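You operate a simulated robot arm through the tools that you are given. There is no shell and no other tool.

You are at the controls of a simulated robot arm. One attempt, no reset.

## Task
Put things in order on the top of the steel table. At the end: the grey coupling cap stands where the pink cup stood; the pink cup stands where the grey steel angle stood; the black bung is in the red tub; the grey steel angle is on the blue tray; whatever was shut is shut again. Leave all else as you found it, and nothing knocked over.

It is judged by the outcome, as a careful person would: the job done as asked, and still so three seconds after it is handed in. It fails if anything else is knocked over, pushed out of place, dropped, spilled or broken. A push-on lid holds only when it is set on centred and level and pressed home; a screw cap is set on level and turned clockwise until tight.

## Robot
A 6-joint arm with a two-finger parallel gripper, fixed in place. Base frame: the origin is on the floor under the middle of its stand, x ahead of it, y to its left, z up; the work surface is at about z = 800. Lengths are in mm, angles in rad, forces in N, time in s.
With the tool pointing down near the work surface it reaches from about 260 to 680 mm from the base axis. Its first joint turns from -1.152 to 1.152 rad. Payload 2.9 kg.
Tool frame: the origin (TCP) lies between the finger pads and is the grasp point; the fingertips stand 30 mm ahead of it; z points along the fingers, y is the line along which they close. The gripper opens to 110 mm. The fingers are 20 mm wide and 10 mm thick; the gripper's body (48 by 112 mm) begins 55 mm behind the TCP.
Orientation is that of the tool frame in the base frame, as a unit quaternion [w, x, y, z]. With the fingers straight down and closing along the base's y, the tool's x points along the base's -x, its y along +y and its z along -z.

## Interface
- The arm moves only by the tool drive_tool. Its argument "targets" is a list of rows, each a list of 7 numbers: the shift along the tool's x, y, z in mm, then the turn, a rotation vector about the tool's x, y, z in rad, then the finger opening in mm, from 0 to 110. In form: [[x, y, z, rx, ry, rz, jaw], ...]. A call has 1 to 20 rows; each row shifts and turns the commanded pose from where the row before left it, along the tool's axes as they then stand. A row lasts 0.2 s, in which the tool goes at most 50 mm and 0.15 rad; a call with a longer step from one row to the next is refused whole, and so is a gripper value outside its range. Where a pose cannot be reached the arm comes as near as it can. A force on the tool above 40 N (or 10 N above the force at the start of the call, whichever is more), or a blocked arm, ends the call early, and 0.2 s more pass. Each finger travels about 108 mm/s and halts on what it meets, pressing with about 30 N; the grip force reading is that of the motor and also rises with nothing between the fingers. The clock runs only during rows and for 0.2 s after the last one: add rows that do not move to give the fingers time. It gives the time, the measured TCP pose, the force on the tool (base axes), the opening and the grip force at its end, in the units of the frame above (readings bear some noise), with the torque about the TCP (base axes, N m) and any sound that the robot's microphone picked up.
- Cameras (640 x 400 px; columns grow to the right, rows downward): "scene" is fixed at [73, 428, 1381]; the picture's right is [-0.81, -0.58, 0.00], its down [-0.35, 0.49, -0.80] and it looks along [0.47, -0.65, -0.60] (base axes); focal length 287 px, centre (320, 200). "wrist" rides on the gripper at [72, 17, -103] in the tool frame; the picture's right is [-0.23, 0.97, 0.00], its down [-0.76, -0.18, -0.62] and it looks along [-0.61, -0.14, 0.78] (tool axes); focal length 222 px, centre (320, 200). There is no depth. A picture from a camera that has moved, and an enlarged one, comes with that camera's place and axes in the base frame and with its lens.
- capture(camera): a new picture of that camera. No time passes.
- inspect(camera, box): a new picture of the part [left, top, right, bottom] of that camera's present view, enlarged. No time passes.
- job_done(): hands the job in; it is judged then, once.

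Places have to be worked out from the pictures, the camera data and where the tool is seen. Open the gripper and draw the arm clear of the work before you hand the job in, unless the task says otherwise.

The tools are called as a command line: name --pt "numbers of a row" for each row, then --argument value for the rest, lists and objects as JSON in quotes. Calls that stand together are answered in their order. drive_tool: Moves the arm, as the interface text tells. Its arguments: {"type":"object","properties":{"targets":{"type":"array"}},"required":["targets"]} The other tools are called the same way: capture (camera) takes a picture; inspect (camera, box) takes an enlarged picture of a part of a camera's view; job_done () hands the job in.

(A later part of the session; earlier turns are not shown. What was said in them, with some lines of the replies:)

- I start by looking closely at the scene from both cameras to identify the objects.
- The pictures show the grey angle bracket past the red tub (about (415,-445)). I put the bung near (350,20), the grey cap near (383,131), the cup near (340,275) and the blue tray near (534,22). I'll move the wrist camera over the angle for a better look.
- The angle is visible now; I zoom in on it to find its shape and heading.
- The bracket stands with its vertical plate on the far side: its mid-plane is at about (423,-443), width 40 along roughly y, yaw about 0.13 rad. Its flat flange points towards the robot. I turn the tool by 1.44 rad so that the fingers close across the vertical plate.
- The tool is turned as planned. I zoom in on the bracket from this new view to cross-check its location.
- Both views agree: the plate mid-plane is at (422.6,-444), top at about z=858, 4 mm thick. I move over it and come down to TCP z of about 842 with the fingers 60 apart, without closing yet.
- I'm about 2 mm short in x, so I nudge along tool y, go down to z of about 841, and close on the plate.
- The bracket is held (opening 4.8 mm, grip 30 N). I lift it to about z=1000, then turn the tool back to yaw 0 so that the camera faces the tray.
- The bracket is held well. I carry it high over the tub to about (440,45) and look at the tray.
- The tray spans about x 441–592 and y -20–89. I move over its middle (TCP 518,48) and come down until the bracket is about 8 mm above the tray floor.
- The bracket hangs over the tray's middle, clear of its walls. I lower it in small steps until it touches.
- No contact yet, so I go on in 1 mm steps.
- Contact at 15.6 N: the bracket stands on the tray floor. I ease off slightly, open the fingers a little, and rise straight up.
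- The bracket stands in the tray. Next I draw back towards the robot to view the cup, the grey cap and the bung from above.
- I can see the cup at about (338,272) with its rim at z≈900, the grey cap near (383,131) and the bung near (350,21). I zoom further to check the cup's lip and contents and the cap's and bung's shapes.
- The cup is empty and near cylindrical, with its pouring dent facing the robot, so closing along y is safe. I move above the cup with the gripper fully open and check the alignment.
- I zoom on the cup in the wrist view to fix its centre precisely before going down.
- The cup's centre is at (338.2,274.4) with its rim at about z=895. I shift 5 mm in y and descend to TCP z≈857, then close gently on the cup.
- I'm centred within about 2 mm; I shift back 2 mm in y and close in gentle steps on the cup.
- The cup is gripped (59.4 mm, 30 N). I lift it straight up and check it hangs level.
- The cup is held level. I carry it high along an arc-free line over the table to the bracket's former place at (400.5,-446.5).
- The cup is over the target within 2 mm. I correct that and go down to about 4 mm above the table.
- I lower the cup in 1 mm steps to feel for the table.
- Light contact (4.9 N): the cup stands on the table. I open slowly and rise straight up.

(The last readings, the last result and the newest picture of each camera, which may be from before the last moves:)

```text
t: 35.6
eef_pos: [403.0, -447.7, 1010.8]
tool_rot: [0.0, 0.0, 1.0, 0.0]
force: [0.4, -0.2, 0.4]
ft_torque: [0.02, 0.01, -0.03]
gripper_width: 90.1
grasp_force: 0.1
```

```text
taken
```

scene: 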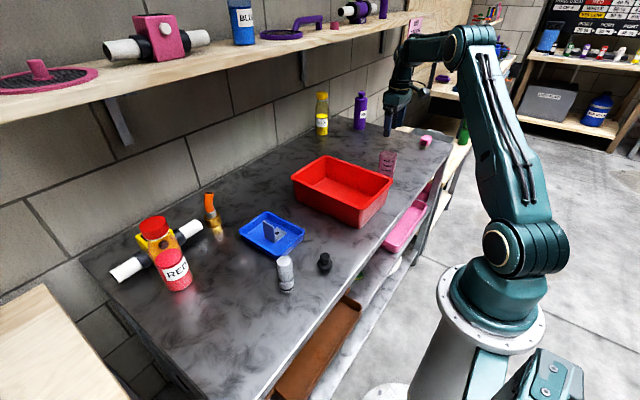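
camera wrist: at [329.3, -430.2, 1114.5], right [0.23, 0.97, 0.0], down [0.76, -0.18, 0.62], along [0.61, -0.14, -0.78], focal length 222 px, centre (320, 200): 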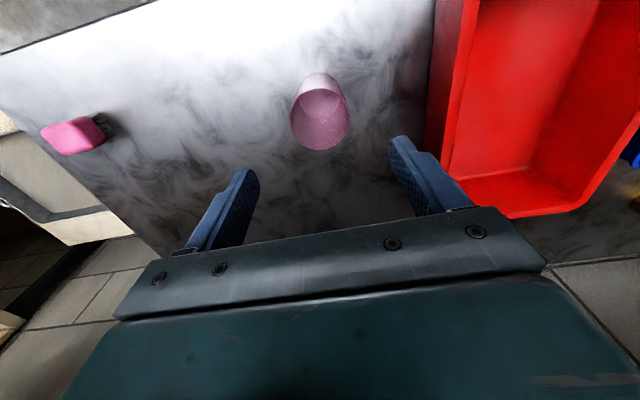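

The cup stands upright at the bracket's old place. Now I travel high to above the grey cap, near (381,133).

drive_tool --pt "1.75 48.3 0 0 0 0 90" --pt "1.75 48.3 0 0 0 0 90" --pt "1.75 48.3 0 0 0 0 90" --pt "1.75 48.3 0 0 0 0 90" --pt "1.75 48.3 0 0 0 0 90" --pt "1.75 48.3 0 0 0 0 90" --pt "1.75 48.3 0 0 0 0 90" --pt "1.75 48.3 0 0 0 0 90" --pt "1.75 48.3 0 0 0 0 90" --pt "1.75 48.3 0 0 0 0 90" --pt "1.75 48.3 0 0 0 0 80" --pt "1.75 48.3 0 0 0 0 70" --pt "0 0 0 0 0 0 70"

capture --camera "wrist"

inspect --camera "wrist" --box '[270, 65, 370, 165]'

```text
t: 38.4
eef_pos: [380.9, 132.7, 1010.0]
tool_rot: [0.0, 0.0, 1.0, 0.001]
force: [0.3, 0.1, -0.2]
ft_torque: [0.01, 0.01, -0.02]
gripper_width: 70.2
grasp_force: 0.1
```

```text
taken
camera wrist: at [307.4, 148.0, 1113.8], right [0.23, 0.97, 0.0], down [0.76, -0.18, 0.62], along [0.61, -0.14, -0.78], focal length 222 px, centre (320, 200)
```

wrist: 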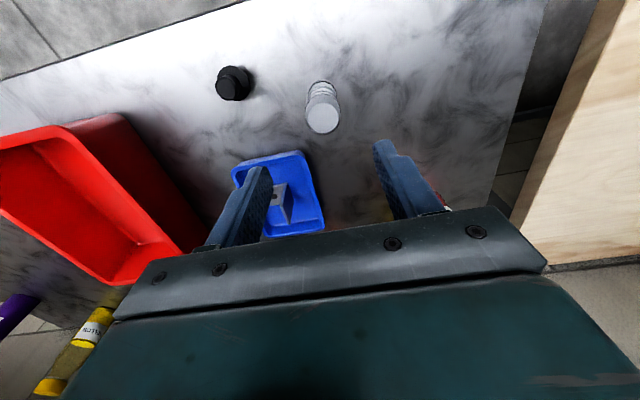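

```text
4.00 times, centred on (320, 115) of wrist
camera zoom: at [307.4, 148.0, 1113.8], right [0.23, 0.97, 0.0], down [0.76, -0.18, 0.62], along [0.61, -0.14, -0.78], focal length 888 px, centre (320, 540)
```

zoom: 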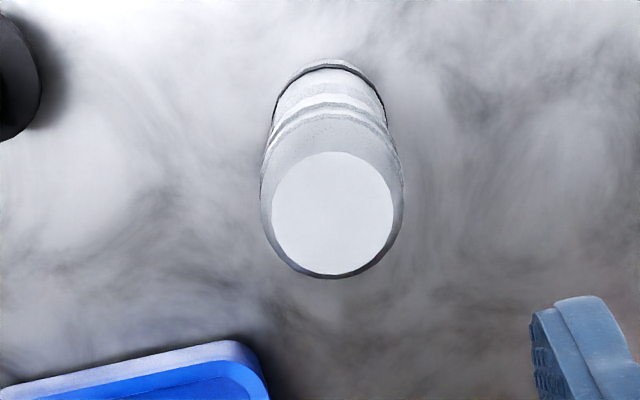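

The cap's axis is at about (379.5,133.7) and its top at z≈895. I shift 2 mm in y, descend to TCP z≈858 and close gently.

drive_tool --pt "0 1.8 0 0 0 0 70" --pt "0 0 50 0 0 0 70" --pt "0 0 50 0 0 0 70" --pt "0 0 35 0 0 0 70" --pt "0 0 17 0 0 0 70" --pt "0 0 0 0 0 0 70"

capture --camera "wrist"

inspect --camera "scene" --box '[240, 220, 340, 300]'

```text
t: 39.8
eef_pos: [379.3, 134.5, 857.9]
tool_rot: [0.0, 0.0, 1.0, -0.001]
force: [-0.2, 0.0, 2.0]
ft_torque: [-0.02, -0.02, 0.0]
gripper_width: 69.7
grasp_force: 0.1
```

```text
taken
camera wrist: at [306.5, 150.0, 961.2], right [0.23, 0.97, 0.0], down [0.76, -0.18, 0.62], along [0.61, -0.14, -0.78], focal length 222 px, centre (320, 200)
```

wrist: 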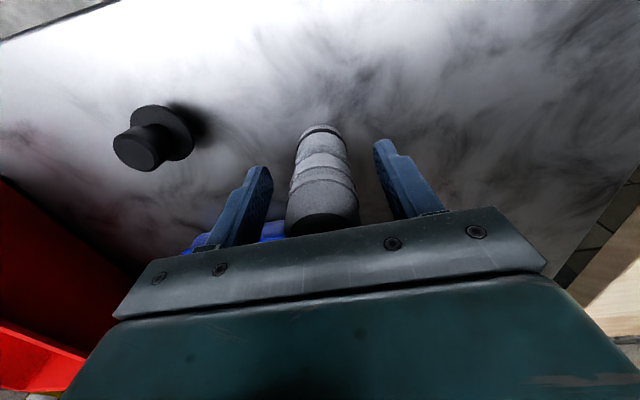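

```text
5.00 times, centred on (290, 260) of scene
camera zoom: at [73.0, 428.0, 1381.0], right [-0.81, -0.58, 0.0], down [-0.35, 0.49, -0.8], along [0.47, -0.65, -0.6], focal length 1437 px, centre (470, -100)
```

zoom: 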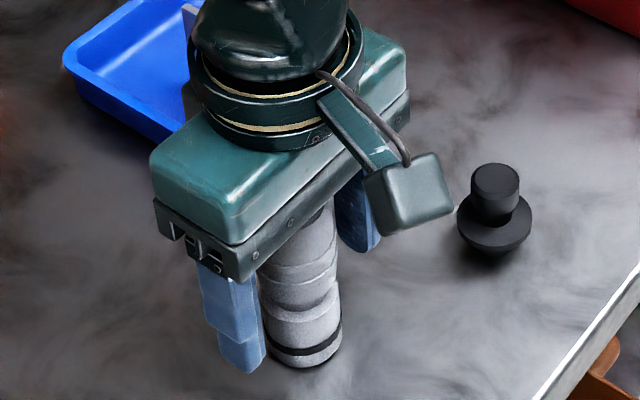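

The fingers straddle the cap evenly. I close in gentle steps.

drive_tool --pt "0 0 0 0 0 0 55" --pt "0 0 0 0 0 0 46" --pt "0 0 0 0 0 0 40" --pt "0 0 0 0 0 0 36" --pt "0 0 0 0 0 0 32" --pt "0 0 0 0 0 0 26" --pt "0 0 0 0 0 0 26"

capture --camera "wrist"

```text
t: 41.4
eef_pos: [378.4, 134.3, 858.8]
tool_rot: [0.0, 0.0, 1.0, 0.0]
force: [0.2, -0.6, 1.5]
ft_torque: [0.05, -0.02, 0.01]
gripper_width: 35.9
grasp_force: 30.3
```

```text
taken
camera wrist: at [306.6, 150.0, 961.6], right [0.23, 0.97, 0.0], down [0.76, -0.18, 0.62], along [0.61, -0.14, -0.78], focal length 222 px, centre (320, 200)
```

wrist: 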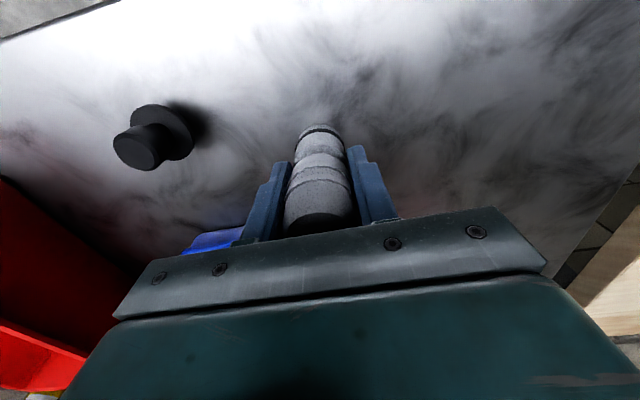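

The cap is gripped (35.9 mm). I lift it and carry it across to the cup's old place at (338.5,274.6).

drive_tool --pt "0 0 -10 0 0 0 26" --pt "0 0 -30 0 0 0 26" --pt "0 0 -30 0 0 0 26" --pt "10 35.2 0 0 0 0 26" --pt "10 35.2 0 0 0 0 26" --pt "10 35.2 0 0 0 0 26" --pt "10 35.2 0 0 0 0 26" --pt "0 0 0 0 0 0 26" --pt "0 0 0 0 0 0 26"

capture --camera "wrist"

capture --camera "scene"

```text
t: 43.4
eef_pos: [340.4, 277.1, 929.5]
tool_rot: [-0.001, 0.0, 1.0, 0.0]
force: [0.0, -0.2, -1.5]
ft_torque: [-0.02, 0.03, 0.0]
gripper_width: 36.3
grasp_force: 30.0
```

```text
taken
camera wrist: at [267.1, 292.6, 1032.3], right [0.23, 0.97, 0.0], down [0.76, -0.18, 0.62], along [0.61, -0.14, -0.78], focal length 222 px, centre (320, 200)
```

wrist: 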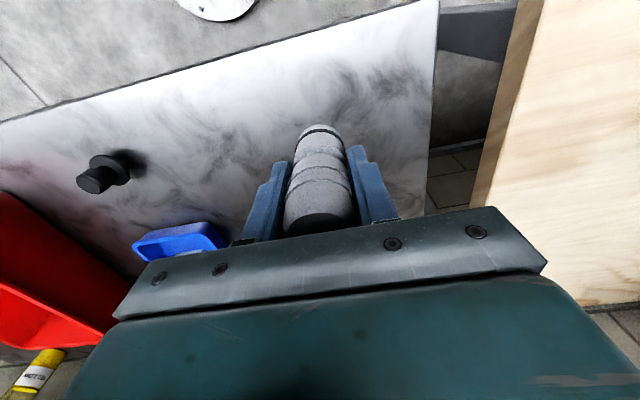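

```text
taken
```

scene: 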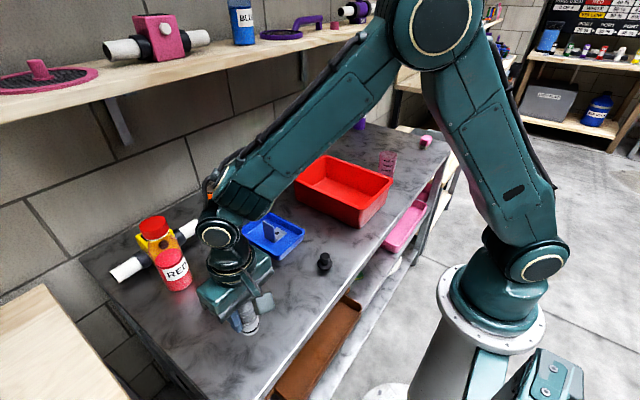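

The cap is held level over the spot within 2 mm. I correct and descend to about 4 mm above the table.

drive_tool --pt "1 -1.5 0 0 0 0 26" --pt "0 0 40 0 0 0 26" --pt "0 0 26 0 0 0 26" --pt "0 0 1.5 0 0 0 26" --pt "0 0 0 0 0 0 26"

```text
t: 44.6
eef_pos: [339.4, 273.6, 862.8]
tool_rot: [0.0, 0.0, 1.0, -0.001]
force: [-0.4, 0.4, -0.1]
ft_torque: [0.03, 0.01, 0.03]
gripper_width: 36.2
grasp_force: 29.8
```

Now 1 mm steps towards the table.

drive_tool --pt "0 0 1 0 0 0 26" --pt "0 0 1 0 0 0 26" --pt "0 0 0 0 0 0 26"

drive_tool --pt "0 0 0.7 0 0 0 26" --pt "0 0 0.7 0 0 0 26" --pt "0 0 0 0 0 0 26"

```text
t: 45.4
eef_pos: [340.2, 274.0, 860.3]
tool_rot: [0.0, 0.0, 1.0, 0.0]
force: [-0.4, 0.7, 0.3]
ft_torque: [-0.01, 0.02, -0.03]
gripper_width: 36.3
grasp_force: 29.9
```

```text
t: 46.2
eef_pos: [338.2, 274.2, 859.3]
tool_rot: [0.001, 0.0, 1.0, 0.0]
force: [-0.5, -0.6, -0.1]
ft_torque: [0.0, -0.02, -0.04]
gripper_width: 36.3
grasp_force: 29.8
```

No contact yet; a little further.

drive_tool --pt "0 0 0.6 0 0 0 26" --pt "0 0 0.6 0 0 0 26" --pt "0 0 0 0 0 0 26"

```text
t: 47.0
eef_pos: [339.7, 275.1, 858.0]
tool_rot: [0.0, 0.0, 1.0, 0.001]
force: [-4.3, -3.0, 19.2]
ft_torque: [-0.2, 0.21, -0.01]
gripper_width: 36.2
grasp_force: 30.3
```

Firm contact (19 N). I ease up slightly, open slowly, and rise.

drive_tool --pt "0 0 -0.5 0 0 0 26" --pt "0 0 0 0 0 0 36" --pt "0 0 0 0 0 0 42" --pt "0 0 0 0 0 0 52" --pt "0 0 0 0 0 0 66" --pt "0 0 0 0 0 0 66" --pt "0 0 -20 0 0 0 66" --pt "0 0 -40 0 0 0 66" --pt "0 0 -50 0 0 0 66" --pt "0 0 -40 0 0 0 66" --pt "0 0 0 0 0 0 66"

capture --camera "wrist"

inspect --camera "scene" --box '[200, 220, 340, 370]'

```text
t: 49.4
eef_pos: [338.0, 273.4, 1008.5]
tool_rot: [0.0, 0.0, 1.0, 0.0]
force: [0.2, 0.5, 1.0]
ft_torque: [-0.04, 0.02, 0.0]
gripper_width: 65.7
grasp_force: 0.0
```

```text
taken
camera wrist: at [265.8, 290.3, 1109.9], right [0.23, 0.97, 0.0], down [0.76, -0.18, 0.62], along [0.61, -0.14, -0.78], focal length 222 px, centre (320, 200)
```

wrist: 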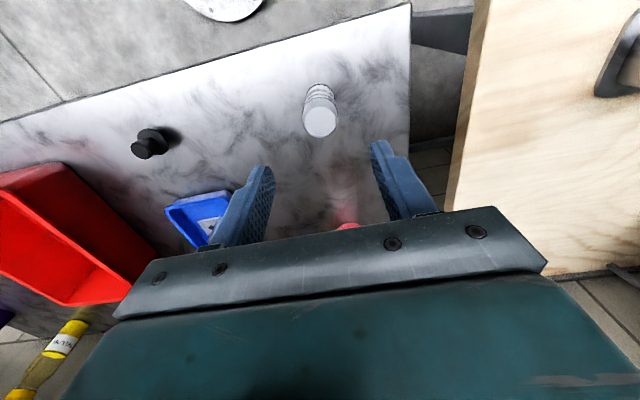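

```text
2.67 times, centred on (270, 295) of scene
camera zoom: at [73.0, 428.0, 1381.0], right [-0.81, -0.58, 0.0], down [-0.35, 0.49, -0.8], along [0.47, -0.65, -0.6], focal length 766 px, centre (453, -53)
```

zoom: 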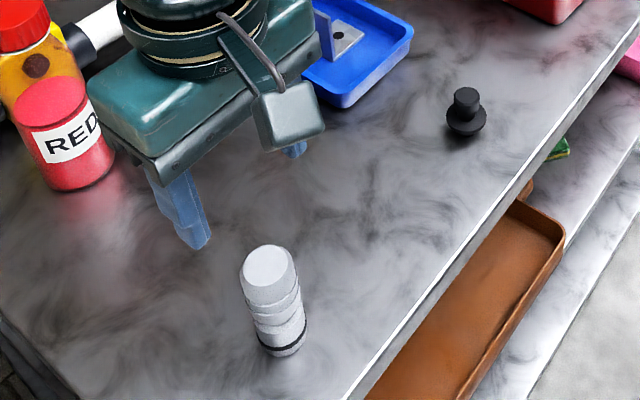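

The cap stands upright at the cup's old place. Next is the bung: I move above its estimated place (344,28) and look at it closely.

drive_tool --pt "-1.4 -49 0 0 0 0 66" --pt "-1.4 -49 0 0 0 0 66" --pt "-1.4 -49 0 0 0 0 66" --pt "-1.4 -49 0 0 0 0 66" --pt "-1.4 -49 0 0 0 0 66" --pt "0 0 0 0 0 0 66"

capture --camera "wrist"

inspect --camera "wrist" --box '[280, 60, 360, 140]'

inspect --camera "scene" --box '[300, 240, 350, 285]'

```text
t: 50.8
eef_pos: [344.5, 30.5, 1007.7]
tool_rot: [0.0, 0.0, 1.0, 0.0]
force: [-0.4, 0.0, -0.2]
ft_torque: [0.01, 0.0, -0.03]
gripper_width: 65.8
grasp_force: 0.0
```

```text
taken
camera wrist: at [271.4, 45.9, 1110.1], right [0.23, 0.97, 0.0], down [0.76, -0.18, 0.62], along [0.61, -0.14, -0.78], focal length 222 px, centre (320, 200)
```

wrist: 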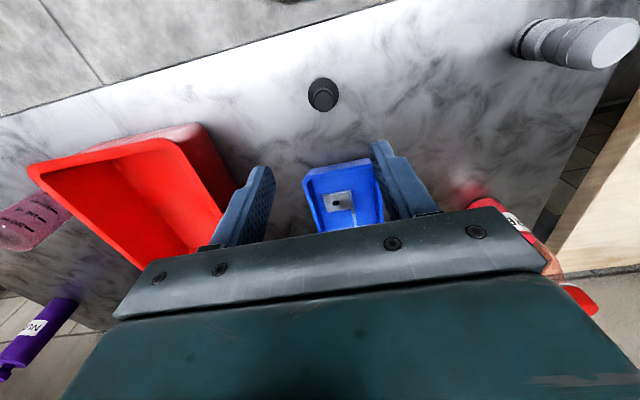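

```text
5.00 times, centred on (320, 100) of wrist
camera zoom: at [271.4, 45.9, 1110.1], right [0.23, 0.97, 0.0], down [0.76, -0.18, 0.62], along [0.61, -0.14, -0.78], focal length 1111 px, centre (320, 700)
```

zoom: 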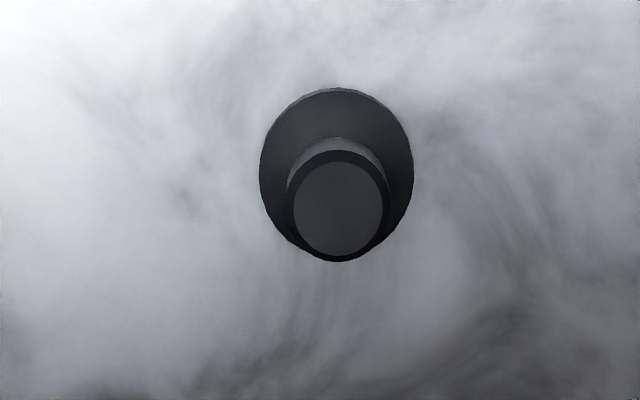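

```text
8.89 times, centred on (325, 262) of scene
camera zoom: at [73.0, 427.9, 1381.0], right [-0.81, -0.58, 0.0], down [-0.35, 0.49, -0.8], along [0.47, -0.65, -0.6], focal length 2555 px, centre (276, -356)
```

zoom: 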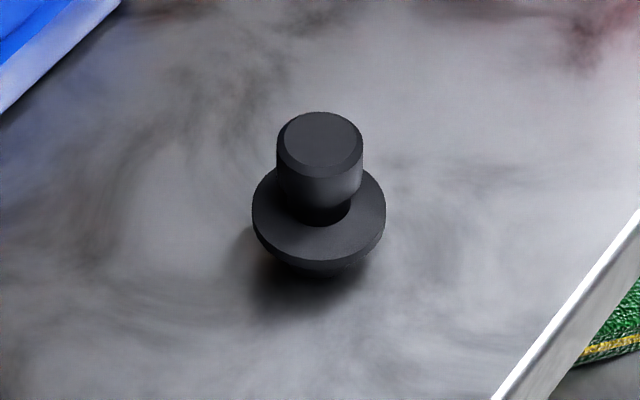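

Triangulating the two wrist views puts the bung at (339.7,34.0), its collar at z≈818 and its 23 mm knob top at z≈848. I shift over it, drop to z≈905 and look again.

drive_tool --pt "4 4.5 0 0 0 0 66" --pt "0 0 40 0 0 0 66" --pt "0 0 40 0 0 0 66" --pt "0 0 22 0 0 0 66" --pt "0 0 0 0 0 0 66" --pt "0 0 0 0 0 0 66"

capture --camera "wrist"

inspect --camera "wrist" --box '[260, 100, 380, 200]'

inspect --camera "scene" --box '[290, 210, 370, 285]'

```text
t: 52.2
eef_pos: [341.7, 33.9, 906.7]
tool_rot: [0.0, -0.001, 1.0, 0.0]
force: [0.9, 0.6, 0.2]
ft_torque: [0.02, -0.02, 0.01]
gripper_width: 66.0
grasp_force: 0.0
```

```text
taken
camera wrist: at [267.9, 49.8, 1008.7], right [0.23, 0.97, 0.0], down [0.76, -0.18, 0.62], along [0.61, -0.14, -0.78], focal length 222 px, centre (320, 200)
```

wrist: 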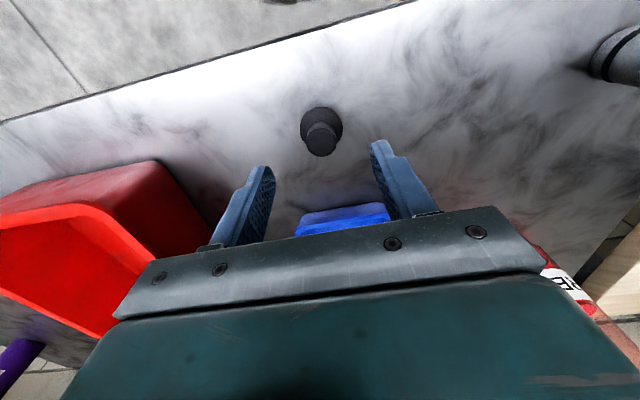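

```text
4.00 times, centred on (320, 150) of wrist
camera zoom: at [267.9, 49.8, 1008.7], right [0.23, 0.97, 0.0], down [0.76, -0.18, 0.62], along [0.61, -0.14, -0.78], focal length 888 px, centre (320, 400)
```

zoom: 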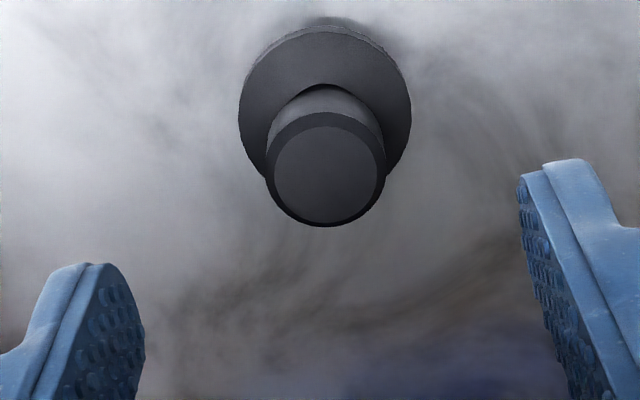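

```text
5.33 times, centred on (330, 248) of scene
camera zoom: at [73.0, 428.0, 1381.0], right [-0.81, -0.58, 0.0], down [-0.35, 0.49, -0.8], along [0.47, -0.65, -0.6], focal length 1533 px, centre (267, -53)
```

zoom: 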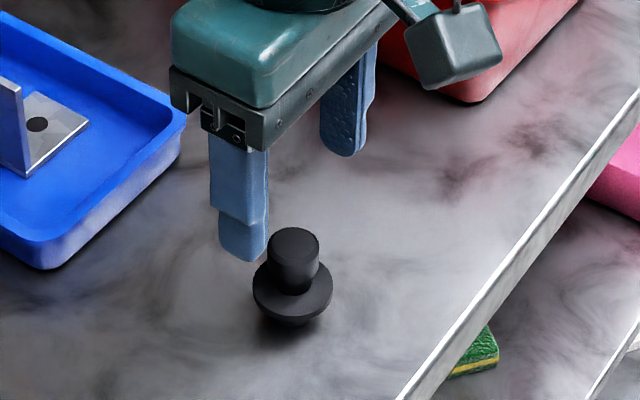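

The bung sits at (338.5,34.4), 1.5 mm off the tool axis. I correct that and descend to TCP z≈853 so that the fingertips stop just above the collar.

drive_tool --pt "1 1.5 0 0 0 0 50" --pt "0 0 30 0 0 0 50" --pt "0 0 15 0 0 0 50" --pt "0 0 8 0 0 0 50" --pt "0 0 0 0 0 0 50" --pt "0 0 0 0 0 0 50"

inspect --camera "wrist" --box '[220, 100, 420, 240]'

inspect --camera "scene" --box '[300, 230, 350, 285]'

```text
t: 53.6
eef_pos: [339.7, 36.0, 852.0]
tool_rot: [0.0, 0.0, 1.0, -0.001]
force: [0.3, 0.3, 0.1]
ft_torque: [0.0, -0.03, 0.03]
gripper_width: 50.1
grasp_force: 0.0
```

```text
2.86 times, centred on (320, 170) of wrist
camera zoom: at [267.3, 51.8, 955.7], right [0.23, 0.97, 0.0], down [0.76, -0.18, 0.62], along [0.61, -0.14, -0.78], focal length 635 px, centre (320, 286)
```

zoom: 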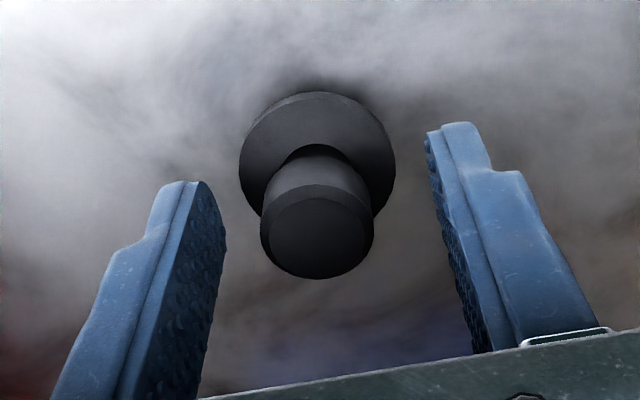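

```text
7.27 times, centred on (325, 258) of scene
camera zoom: at [73.0, 428.0, 1381.0], right [-0.81, -0.58, 0.0], down [-0.35, 0.49, -0.8], along [0.47, -0.65, -0.6], focal length 2090 px, centre (284, -218)
```

zoom: 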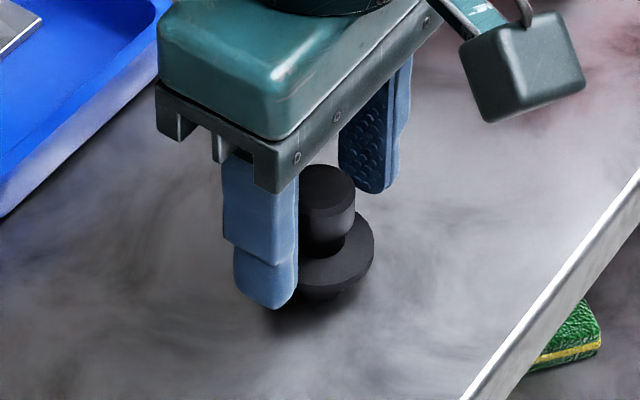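

The fingertips hover above the collar and straddle the knob evenly in y. I shift 2.5 mm towards the robot, lower 1.5 mm and close on the knob gently.

drive_tool --pt "2.5 0 0 0 0 0 50" --pt "0 0 1.5 0 0 0 50" --pt "0 0 0 0 0 0 40" --pt "0 0 0 0 0 0 32" --pt "0 0 0 0 0 0 27" --pt "0 0 0 0 0 0 24" --pt "0 0 0 0 0 0 20" --pt "0 0 0 0 0 0 14" --pt "0 0 0 0 0 0 14"

inspect --camera "wrist" --box '[220, 100, 420, 240]'

inspect --camera "scene" --box '[300, 230, 350, 285]'

```text
t: 55.6
eef_pos: [337.9, 34.5, 853.1]
tool_rot: [0.0, 0.0, 1.0, 0.0]
force: [-0.7, 0.2, -0.7]
ft_torque: [-0.03, -0.01, 0.01]
gripper_width: 22.1
grasp_force: 29.5
```

```text
2.86 times, centred on (320, 170) of wrist
camera zoom: at [264.7, 51.3, 954.3], right [0.23, 0.97, 0.0], down [0.76, -0.18, 0.62], along [0.61, -0.14, -0.78], focal length 635 px, centre (320, 286)
```

zoom: 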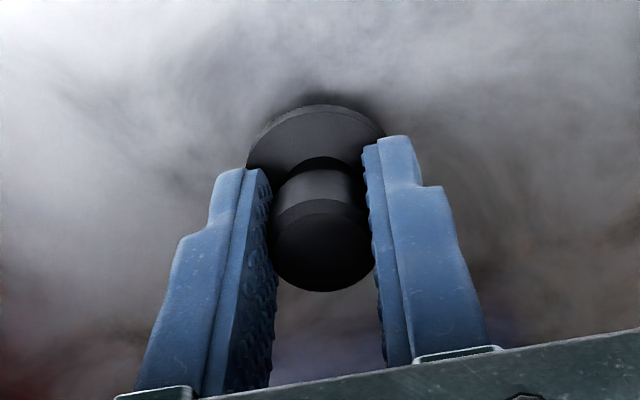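

```text
7.27 times, centred on (325, 258) of scene
camera zoom: at [73.0, 428.0, 1381.0], right [-0.81, -0.58, 0.0], down [-0.35, 0.49, -0.8], along [0.47, -0.65, -0.6], focal length 2090 px, centre (284, -218)
```

zoom: 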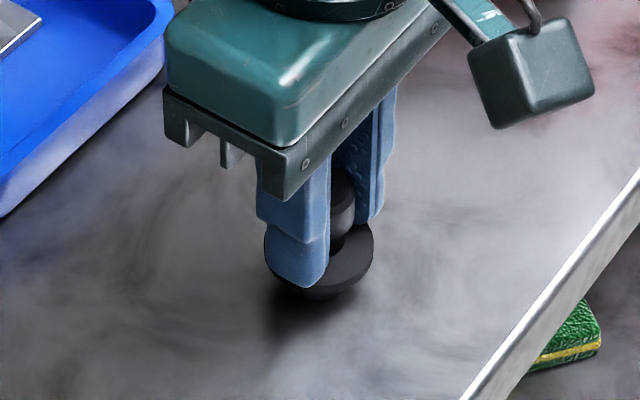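

The knob is gripped (22.1 mm, 29.5 N). I lift a little and check that the bung comes freely.

drive_tool --pt "0 0 -5 0 0 0 14" --pt "0 0 -15 0 0 0 14" --pt "0 0 -30 0 0 0 14" --pt "0 0 0 0 0 0 14"

capture --camera "wrist"

inspect --camera "scene" --box '[290, 220, 360, 290]'

```text
t: 56.6
eef_pos: [337.0, 34.9, 903.5]
tool_rot: [-0.001, 0.0, 1.0, 0.0]
force: [0.2, 1.3, 0.7]
ft_torque: [0.03, -0.01, 0.0]
gripper_width: 21.8
grasp_force: 29.5
```

```text
taken
camera wrist: at [265.0, 51.1, 1005.3], right [0.23, 0.97, 0.0], down [0.76, -0.18, 0.62], along [0.61, -0.14, -0.78], focal length 222 px, centre (320, 200)
```

wrist: 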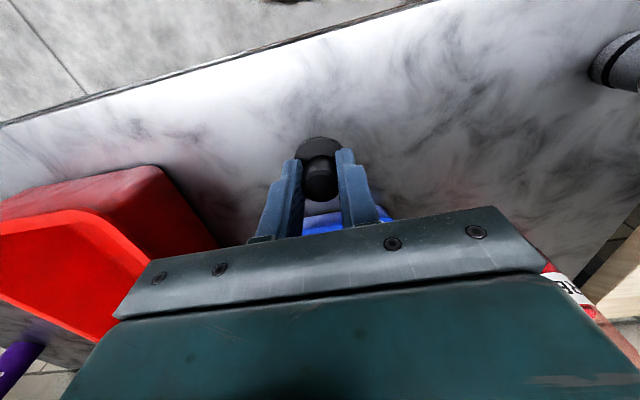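

```text
5.71 times, centred on (325, 255) of scene
camera zoom: at [73.0, 428.0, 1381.0], right [-0.81, -0.58, 0.0], down [-0.35, 0.49, -0.8], along [0.47, -0.65, -0.6], focal length 1643 px, centre (291, -114)
```

zoom: 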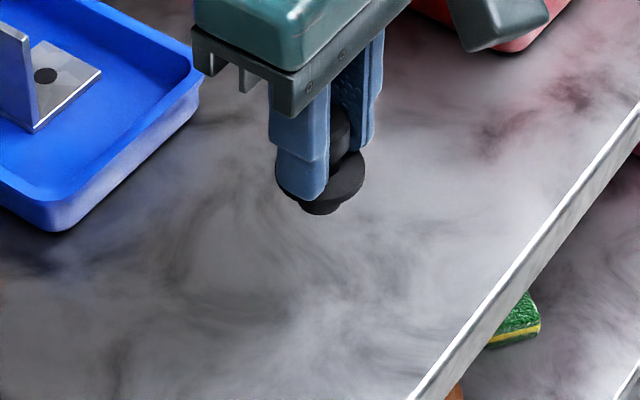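

The bung hangs freely in the grip and the table beneath is plain. I raise it and carry it towards the tub, stopping at about (420,-245) to view the tub.

drive_tool --pt "0 0 -40 0 0 0 14" --pt "0 0 -40 0 0 0 14" --pt "0 0 -27 0 0 0 14" --pt "-13.8 -46.7 0 0 0 0 14" --pt "-13.8 -46.7 0 0 0 0 14" --pt "-13.8 -46.7 0 0 0 0 14" --pt "-13.8 -46.7 0 0 0 0 14" --pt "-13.8 -46.7 0 0 0 0 14" --pt "-13.8 -46.7 0 0 0 0 14" --pt "0 0 0 0 0 0 14"

capture --camera "wrist"

capture --camera "scene"

```text
t: 58.8
eef_pos: [421.9, -247.3, 1010.0]
tool_rot: [-0.001, 0.0, 1.0, 0.001]
force: [-0.5, -0.1, 0.4]
ft_torque: [-0.01, 0.01, -0.03]
gripper_width: 21.0
grasp_force: 30.1
```

```text
taken
camera wrist: at [349.5, -231.3, 1111.5], right [0.23, 0.97, 0.0], down [0.76, -0.18, 0.62], along [0.61, -0.14, -0.78], focal length 222 px, centre (320, 200)
```

wrist: 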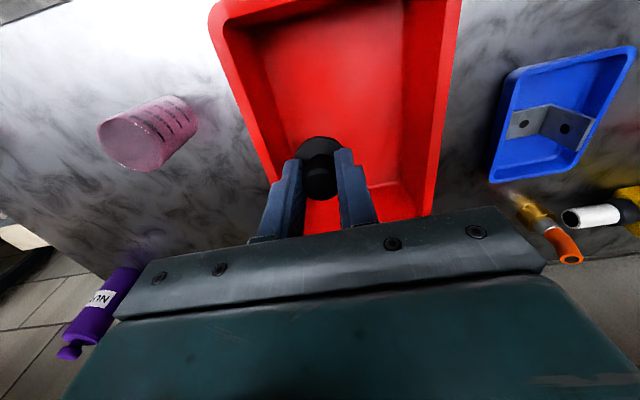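

```text
taken
```

scene: 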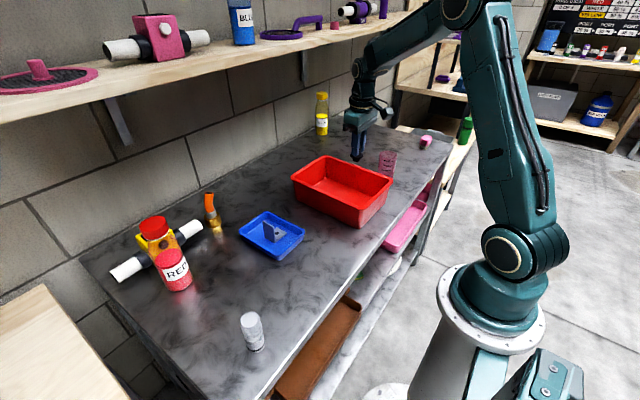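

I need the tub's rim height and inner floor precisely before lowering the bung, so I zoom on the tub from both cameras.

inspect --camera "scene" --box '[280, 145, 400, 235]'

inspect --camera "wrist" --box '[200, 0, 480, 240]'

```text
4.44 times, centred on (340, 190) of scene
camera zoom: at [73.0, 427.9, 1381.0], right [-0.81, -0.58, 0.0], down [-0.35, 0.49, -0.8], along [0.47, -0.65, -0.6], focal length 1278 px, centre (231, 244)
```

zoom: 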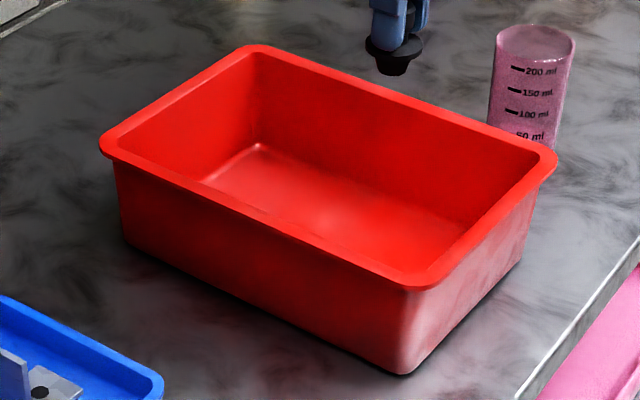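

```text
1.67 times, centred on (340, 120) of wrist
camera zoom: at [349.5, -231.3, 1111.5], right [0.23, 0.97, 0.0], down [0.76, -0.18, 0.62], along [0.61, -0.14, -0.78], focal length 370 px, centre (287, 333)
```

zoom: 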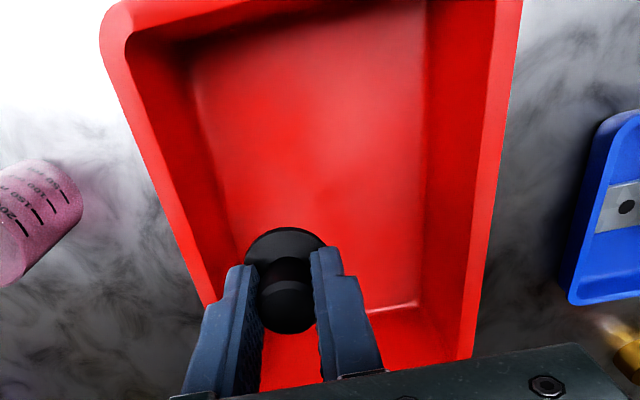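

The tub's rim is at z≈885 and its floor spans roughly x 347–583, y -299 to -147. I move over (461,-225) and lower the bung to about 8 mm above the floor; the gripper body stays above the rim.

drive_tool --pt "-20 11.5 0 0 0 0 14" --pt "-20 11.5 0 0 0 0 14" --pt "0 0 45 0 0 0 14" --pt "0 0 45 0 0 0 14" --pt "0 0 40 0 0 0 14" --pt "0 0 14 0 0 0 14" --pt "0 0 0 0 0 0 14"

capture --camera "wrist"

inspect --camera "scene" --box '[280, 125, 400, 235]'

```text
t: 60.4
eef_pos: [463.0, -222.3, 865.4]
tool_rot: [0.001, 0.0, 1.0, 0.0]
force: [-0.6, -1.0, -1.1]
ft_torque: [-0.01, 0.01, -0.01]
gripper_width: 21.1
grasp_force: 30.3
```

```text
taken
camera wrist: at [389.4, -206.0, 967.5], right [0.23, 0.97, 0.0], down [0.76, -0.18, 0.62], along [0.61, -0.14, -0.78], focal length 222 px, centre (320, 200)
```

wrist: 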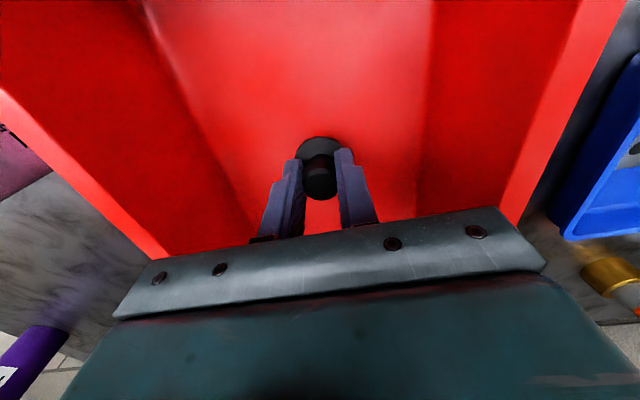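

```text
3.64 times, centred on (340, 180) of scene
camera zoom: at [73.0, 428.0, 1381.0], right [-0.81, -0.58, 0.0], down [-0.35, 0.49, -0.8], along [0.47, -0.65, -0.6], focal length 1045 px, centre (247, 273)
```

zoom: 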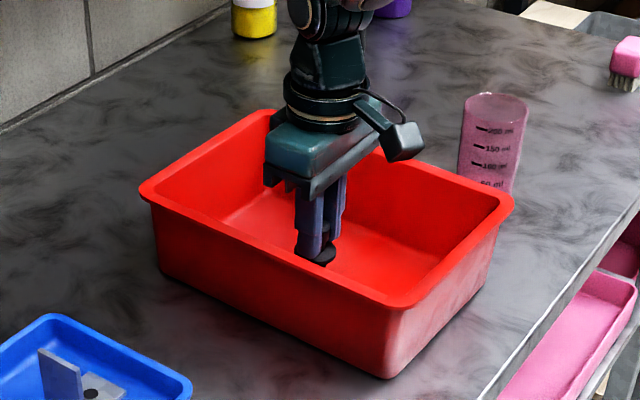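

The bung is inside the tub, well away from the walls. I lower in small steps until it touches.

drive_tool --pt "0 0 1.5 0 0 0 14" --pt "0 0 1.5 0 0 0 14" --pt "0 0 1 0 0 0 14" --pt "0 0 0 0 0 0 14"

drive_tool --pt "0 0 1 0 0 0 14" --pt "0 0 1 0 0 0 14" --pt "0 0 0 0 0 0 14"

```text
t: 61.4
eef_pos: [461.4, -221.6, 861.7]
tool_rot: [0.0, -0.001, 1.0, 0.0]
force: [0.0, -0.8, -0.1]
ft_torque: [0.02, 0.0, -0.02]
gripper_width: 20.6
grasp_force: 30.2
```

```text
t: 62.2
eef_pos: [461.4, -222.7, 859.0]
tool_rot: [0.0, 0.0, 1.0, 0.0]
force: [-0.2, 1.1, -0.7]
ft_torque: [0.02, 0.02, 0.0]
gripper_width: 20.7
grasp_force: 29.6
```

No contact yet; I go on in finer steps.

drive_tool --pt "0 0 0.7 0 0 0 14" --pt "0 0 0.7 0 0 0 14" --pt "0 0 0 0 0 0 14"

inspect --camera "wrist" --box '[240, 110, 400, 240]'

```text
t: 63.0
eef_pos: [461.6, -222.1, 858.7]
tool_rot: [0.0, -0.001, 1.0, 0.0]
force: [0.3, 0.6, 4.9]
ft_torque: [-0.01, 0.01, 0.01]
gripper_width: 21.0
grasp_force: 30.3
```

```text
3.08 times, centred on (320, 175) of wrist
camera zoom: at [388.2, -206.3, 960.9], right [0.23, 0.97, 0.0], down [0.76, -0.18, 0.62], along [0.61, -0.14, -0.78], focal length 684 px, centre (320, 277)
```

zoom: 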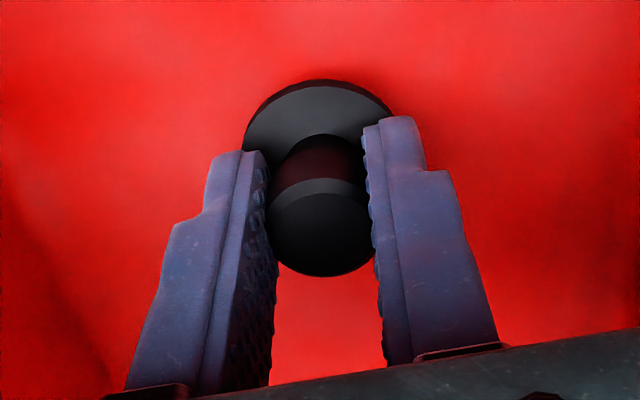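

Light contact (4.9 N) with the bung upright on the tub floor. I open slowly and rise straight up out of the tub.

drive_tool --pt "0 0 0.3 0 0 0 14" --pt "0 0 0 0 0 0 21" --pt "0 0 0 0 0 0 26" --pt "0 0 0 0 0 0 34" --pt "0 0 0 0 0 0 46" --pt "0 0 0 0 0 0 46" --pt "0 0 -20 0 0 0 46" --pt "0 0 -40 0 0 0 46" --pt "0 0 -50 0 0 0 46" --pt "0 0 -40 0 0 0 46" --pt "0 0 0 0 0 0 46"

capture --camera "wrist"

capture --camera "scene"

```text
t: 65.4
eef_pos: [462.2, -224.3, 1011.2]
tool_rot: [0.0, 0.0, 1.0, 0.0]
force: [0.0, -1.3, 0.0]
ft_torque: [0.0, -0.01, 0.02]
gripper_width: 46.0
grasp_force: 0.1
```

```text
taken
camera wrist: at [389.7, -207.6, 1112.5], right [0.23, 0.97, 0.0], down [0.76, -0.18, 0.62], along [0.61, -0.14, -0.78], focal length 222 px, centre (320, 200)
```

wrist: 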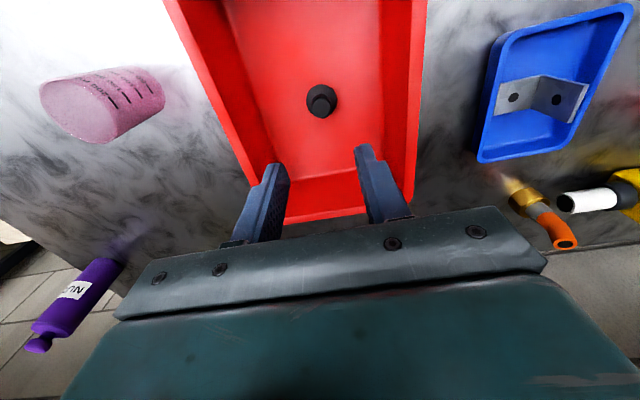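

```text
taken
```

scene: 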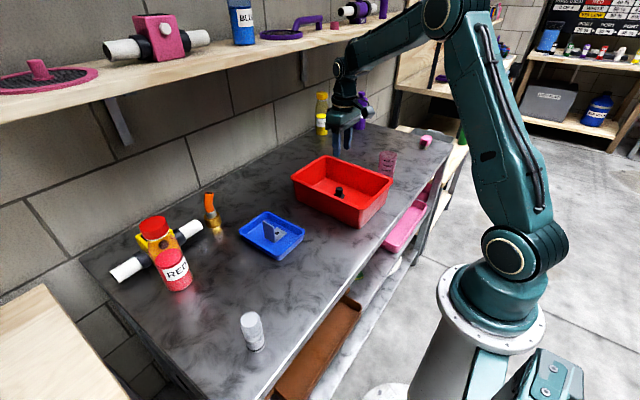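

All four objects appear placed. I open the gripper, draw the arm back up near its starting pose, and check each placement closely.

drive_tool --pt "0 0 -30 0 0 0 70" --pt "25 0 -20 0 0 0 110" --pt "28 0 -10 0 0 0 110" --pt "28 0 0 0 0 0 110" --pt "0 0 0 0 0 0 110"

inspect --camera "scene" --box '[220, 220, 380, 370]'

inspect --camera "scene" --box '[280, 80, 480, 240]'

inspect --camera "scene" --box '[90, 180, 310, 330]'

capture --camera "wrist"

```text
t: 66.6
eef_pos: [380.0, -222.7, 1068.3]
tool_rot: [0.0, 0.001, 1.0, 0.0]
force: [-0.1, 1.2, 0.3]
ft_torque: [0.0, 0.03, 0.01]
gripper_width: 110.1
grasp_force: 0.0
```

```text
2.67 times, centred on (300, 295) of scene
camera zoom: at [73.0, 428.0, 1381.0], right [-0.81, -0.58, 0.0], down [-0.35, 0.49, -0.8], along [0.47, -0.65, -0.6], focal length 766 px, centre (373, -53)
```

zoom: 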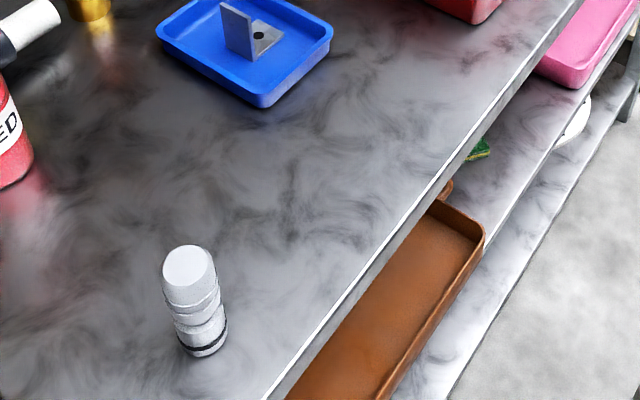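

```text
2.50 times, centred on (380, 160) of scene
camera zoom: at [73.0, 428.0, 1381.0], right [-0.81, -0.58, 0.0], down [-0.35, 0.49, -0.8], along [0.47, -0.65, -0.6], focal length 719 px, centre (170, 300)
```

zoom: 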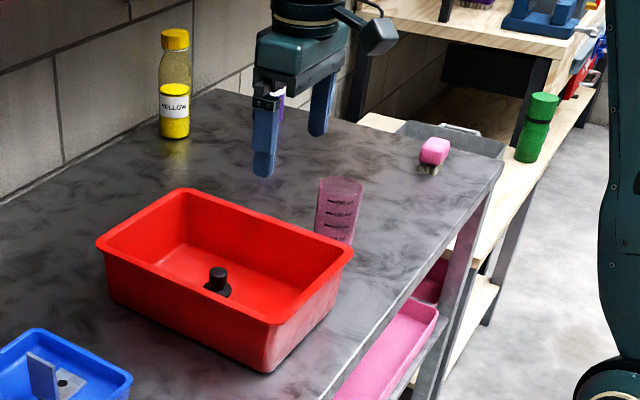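

```text
2.67 times, centred on (200, 255) of scene
camera zoom: at [73.0, 428.0, 1381.0], right [-0.81, -0.58, 0.0], down [-0.35, 0.49, -0.8], along [0.47, -0.65, -0.6], focal length 766 px, centre (640, 53)
```

zoom: 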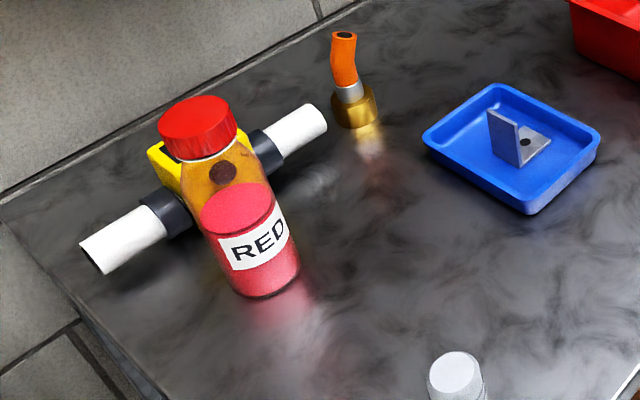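

```text
taken
camera wrist: at [307.9, -206.8, 1170.6], right [0.23, 0.97, 0.0], down [0.76, -0.18, 0.62], along [0.61, -0.14, -0.78], focal length 222 px, centre (320, 200)
```

wrist: 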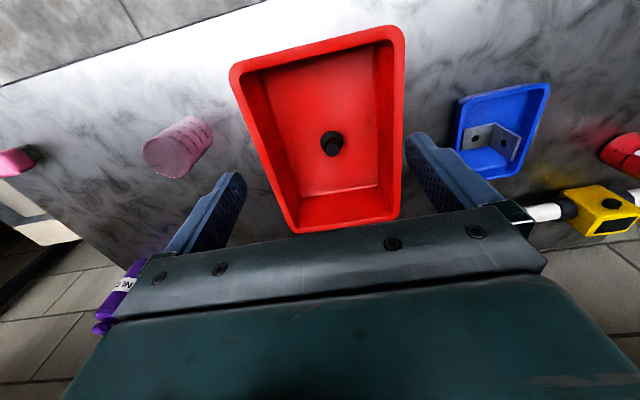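

The cap stands at the cup's old spot and the cup at the bracket's. The bung is in the tub and the bracket is on the tray. The tub, tray, bottles and brush are where they were, and nothing had to be opened. The arm is clear with the gripper open, so I hand the job in.

job_done

```text
The job is handed in.
```

The job is done and handed in. I checked each placement in the camera pictures just before handing in:

- **Grey coupling cap:** it stands upright where the pink cup stood, within a few millimetres.
- **Pink cup:** it stands upright where the grey steel angle stood. I centred it on the angle's footprint.
- **Black bung:** it stands upright on the floor of the red tub, well away from the walls.
- **Grey steel angle:** it stands on the blue tray, near the middle.

Nothing had to be opened, so nothing needed shutting again. In the final pictures the tub, tray, bottles and brush look unmoved and nothing is knocked over. The gripper is open and the arm is drawn up close to its starting position.
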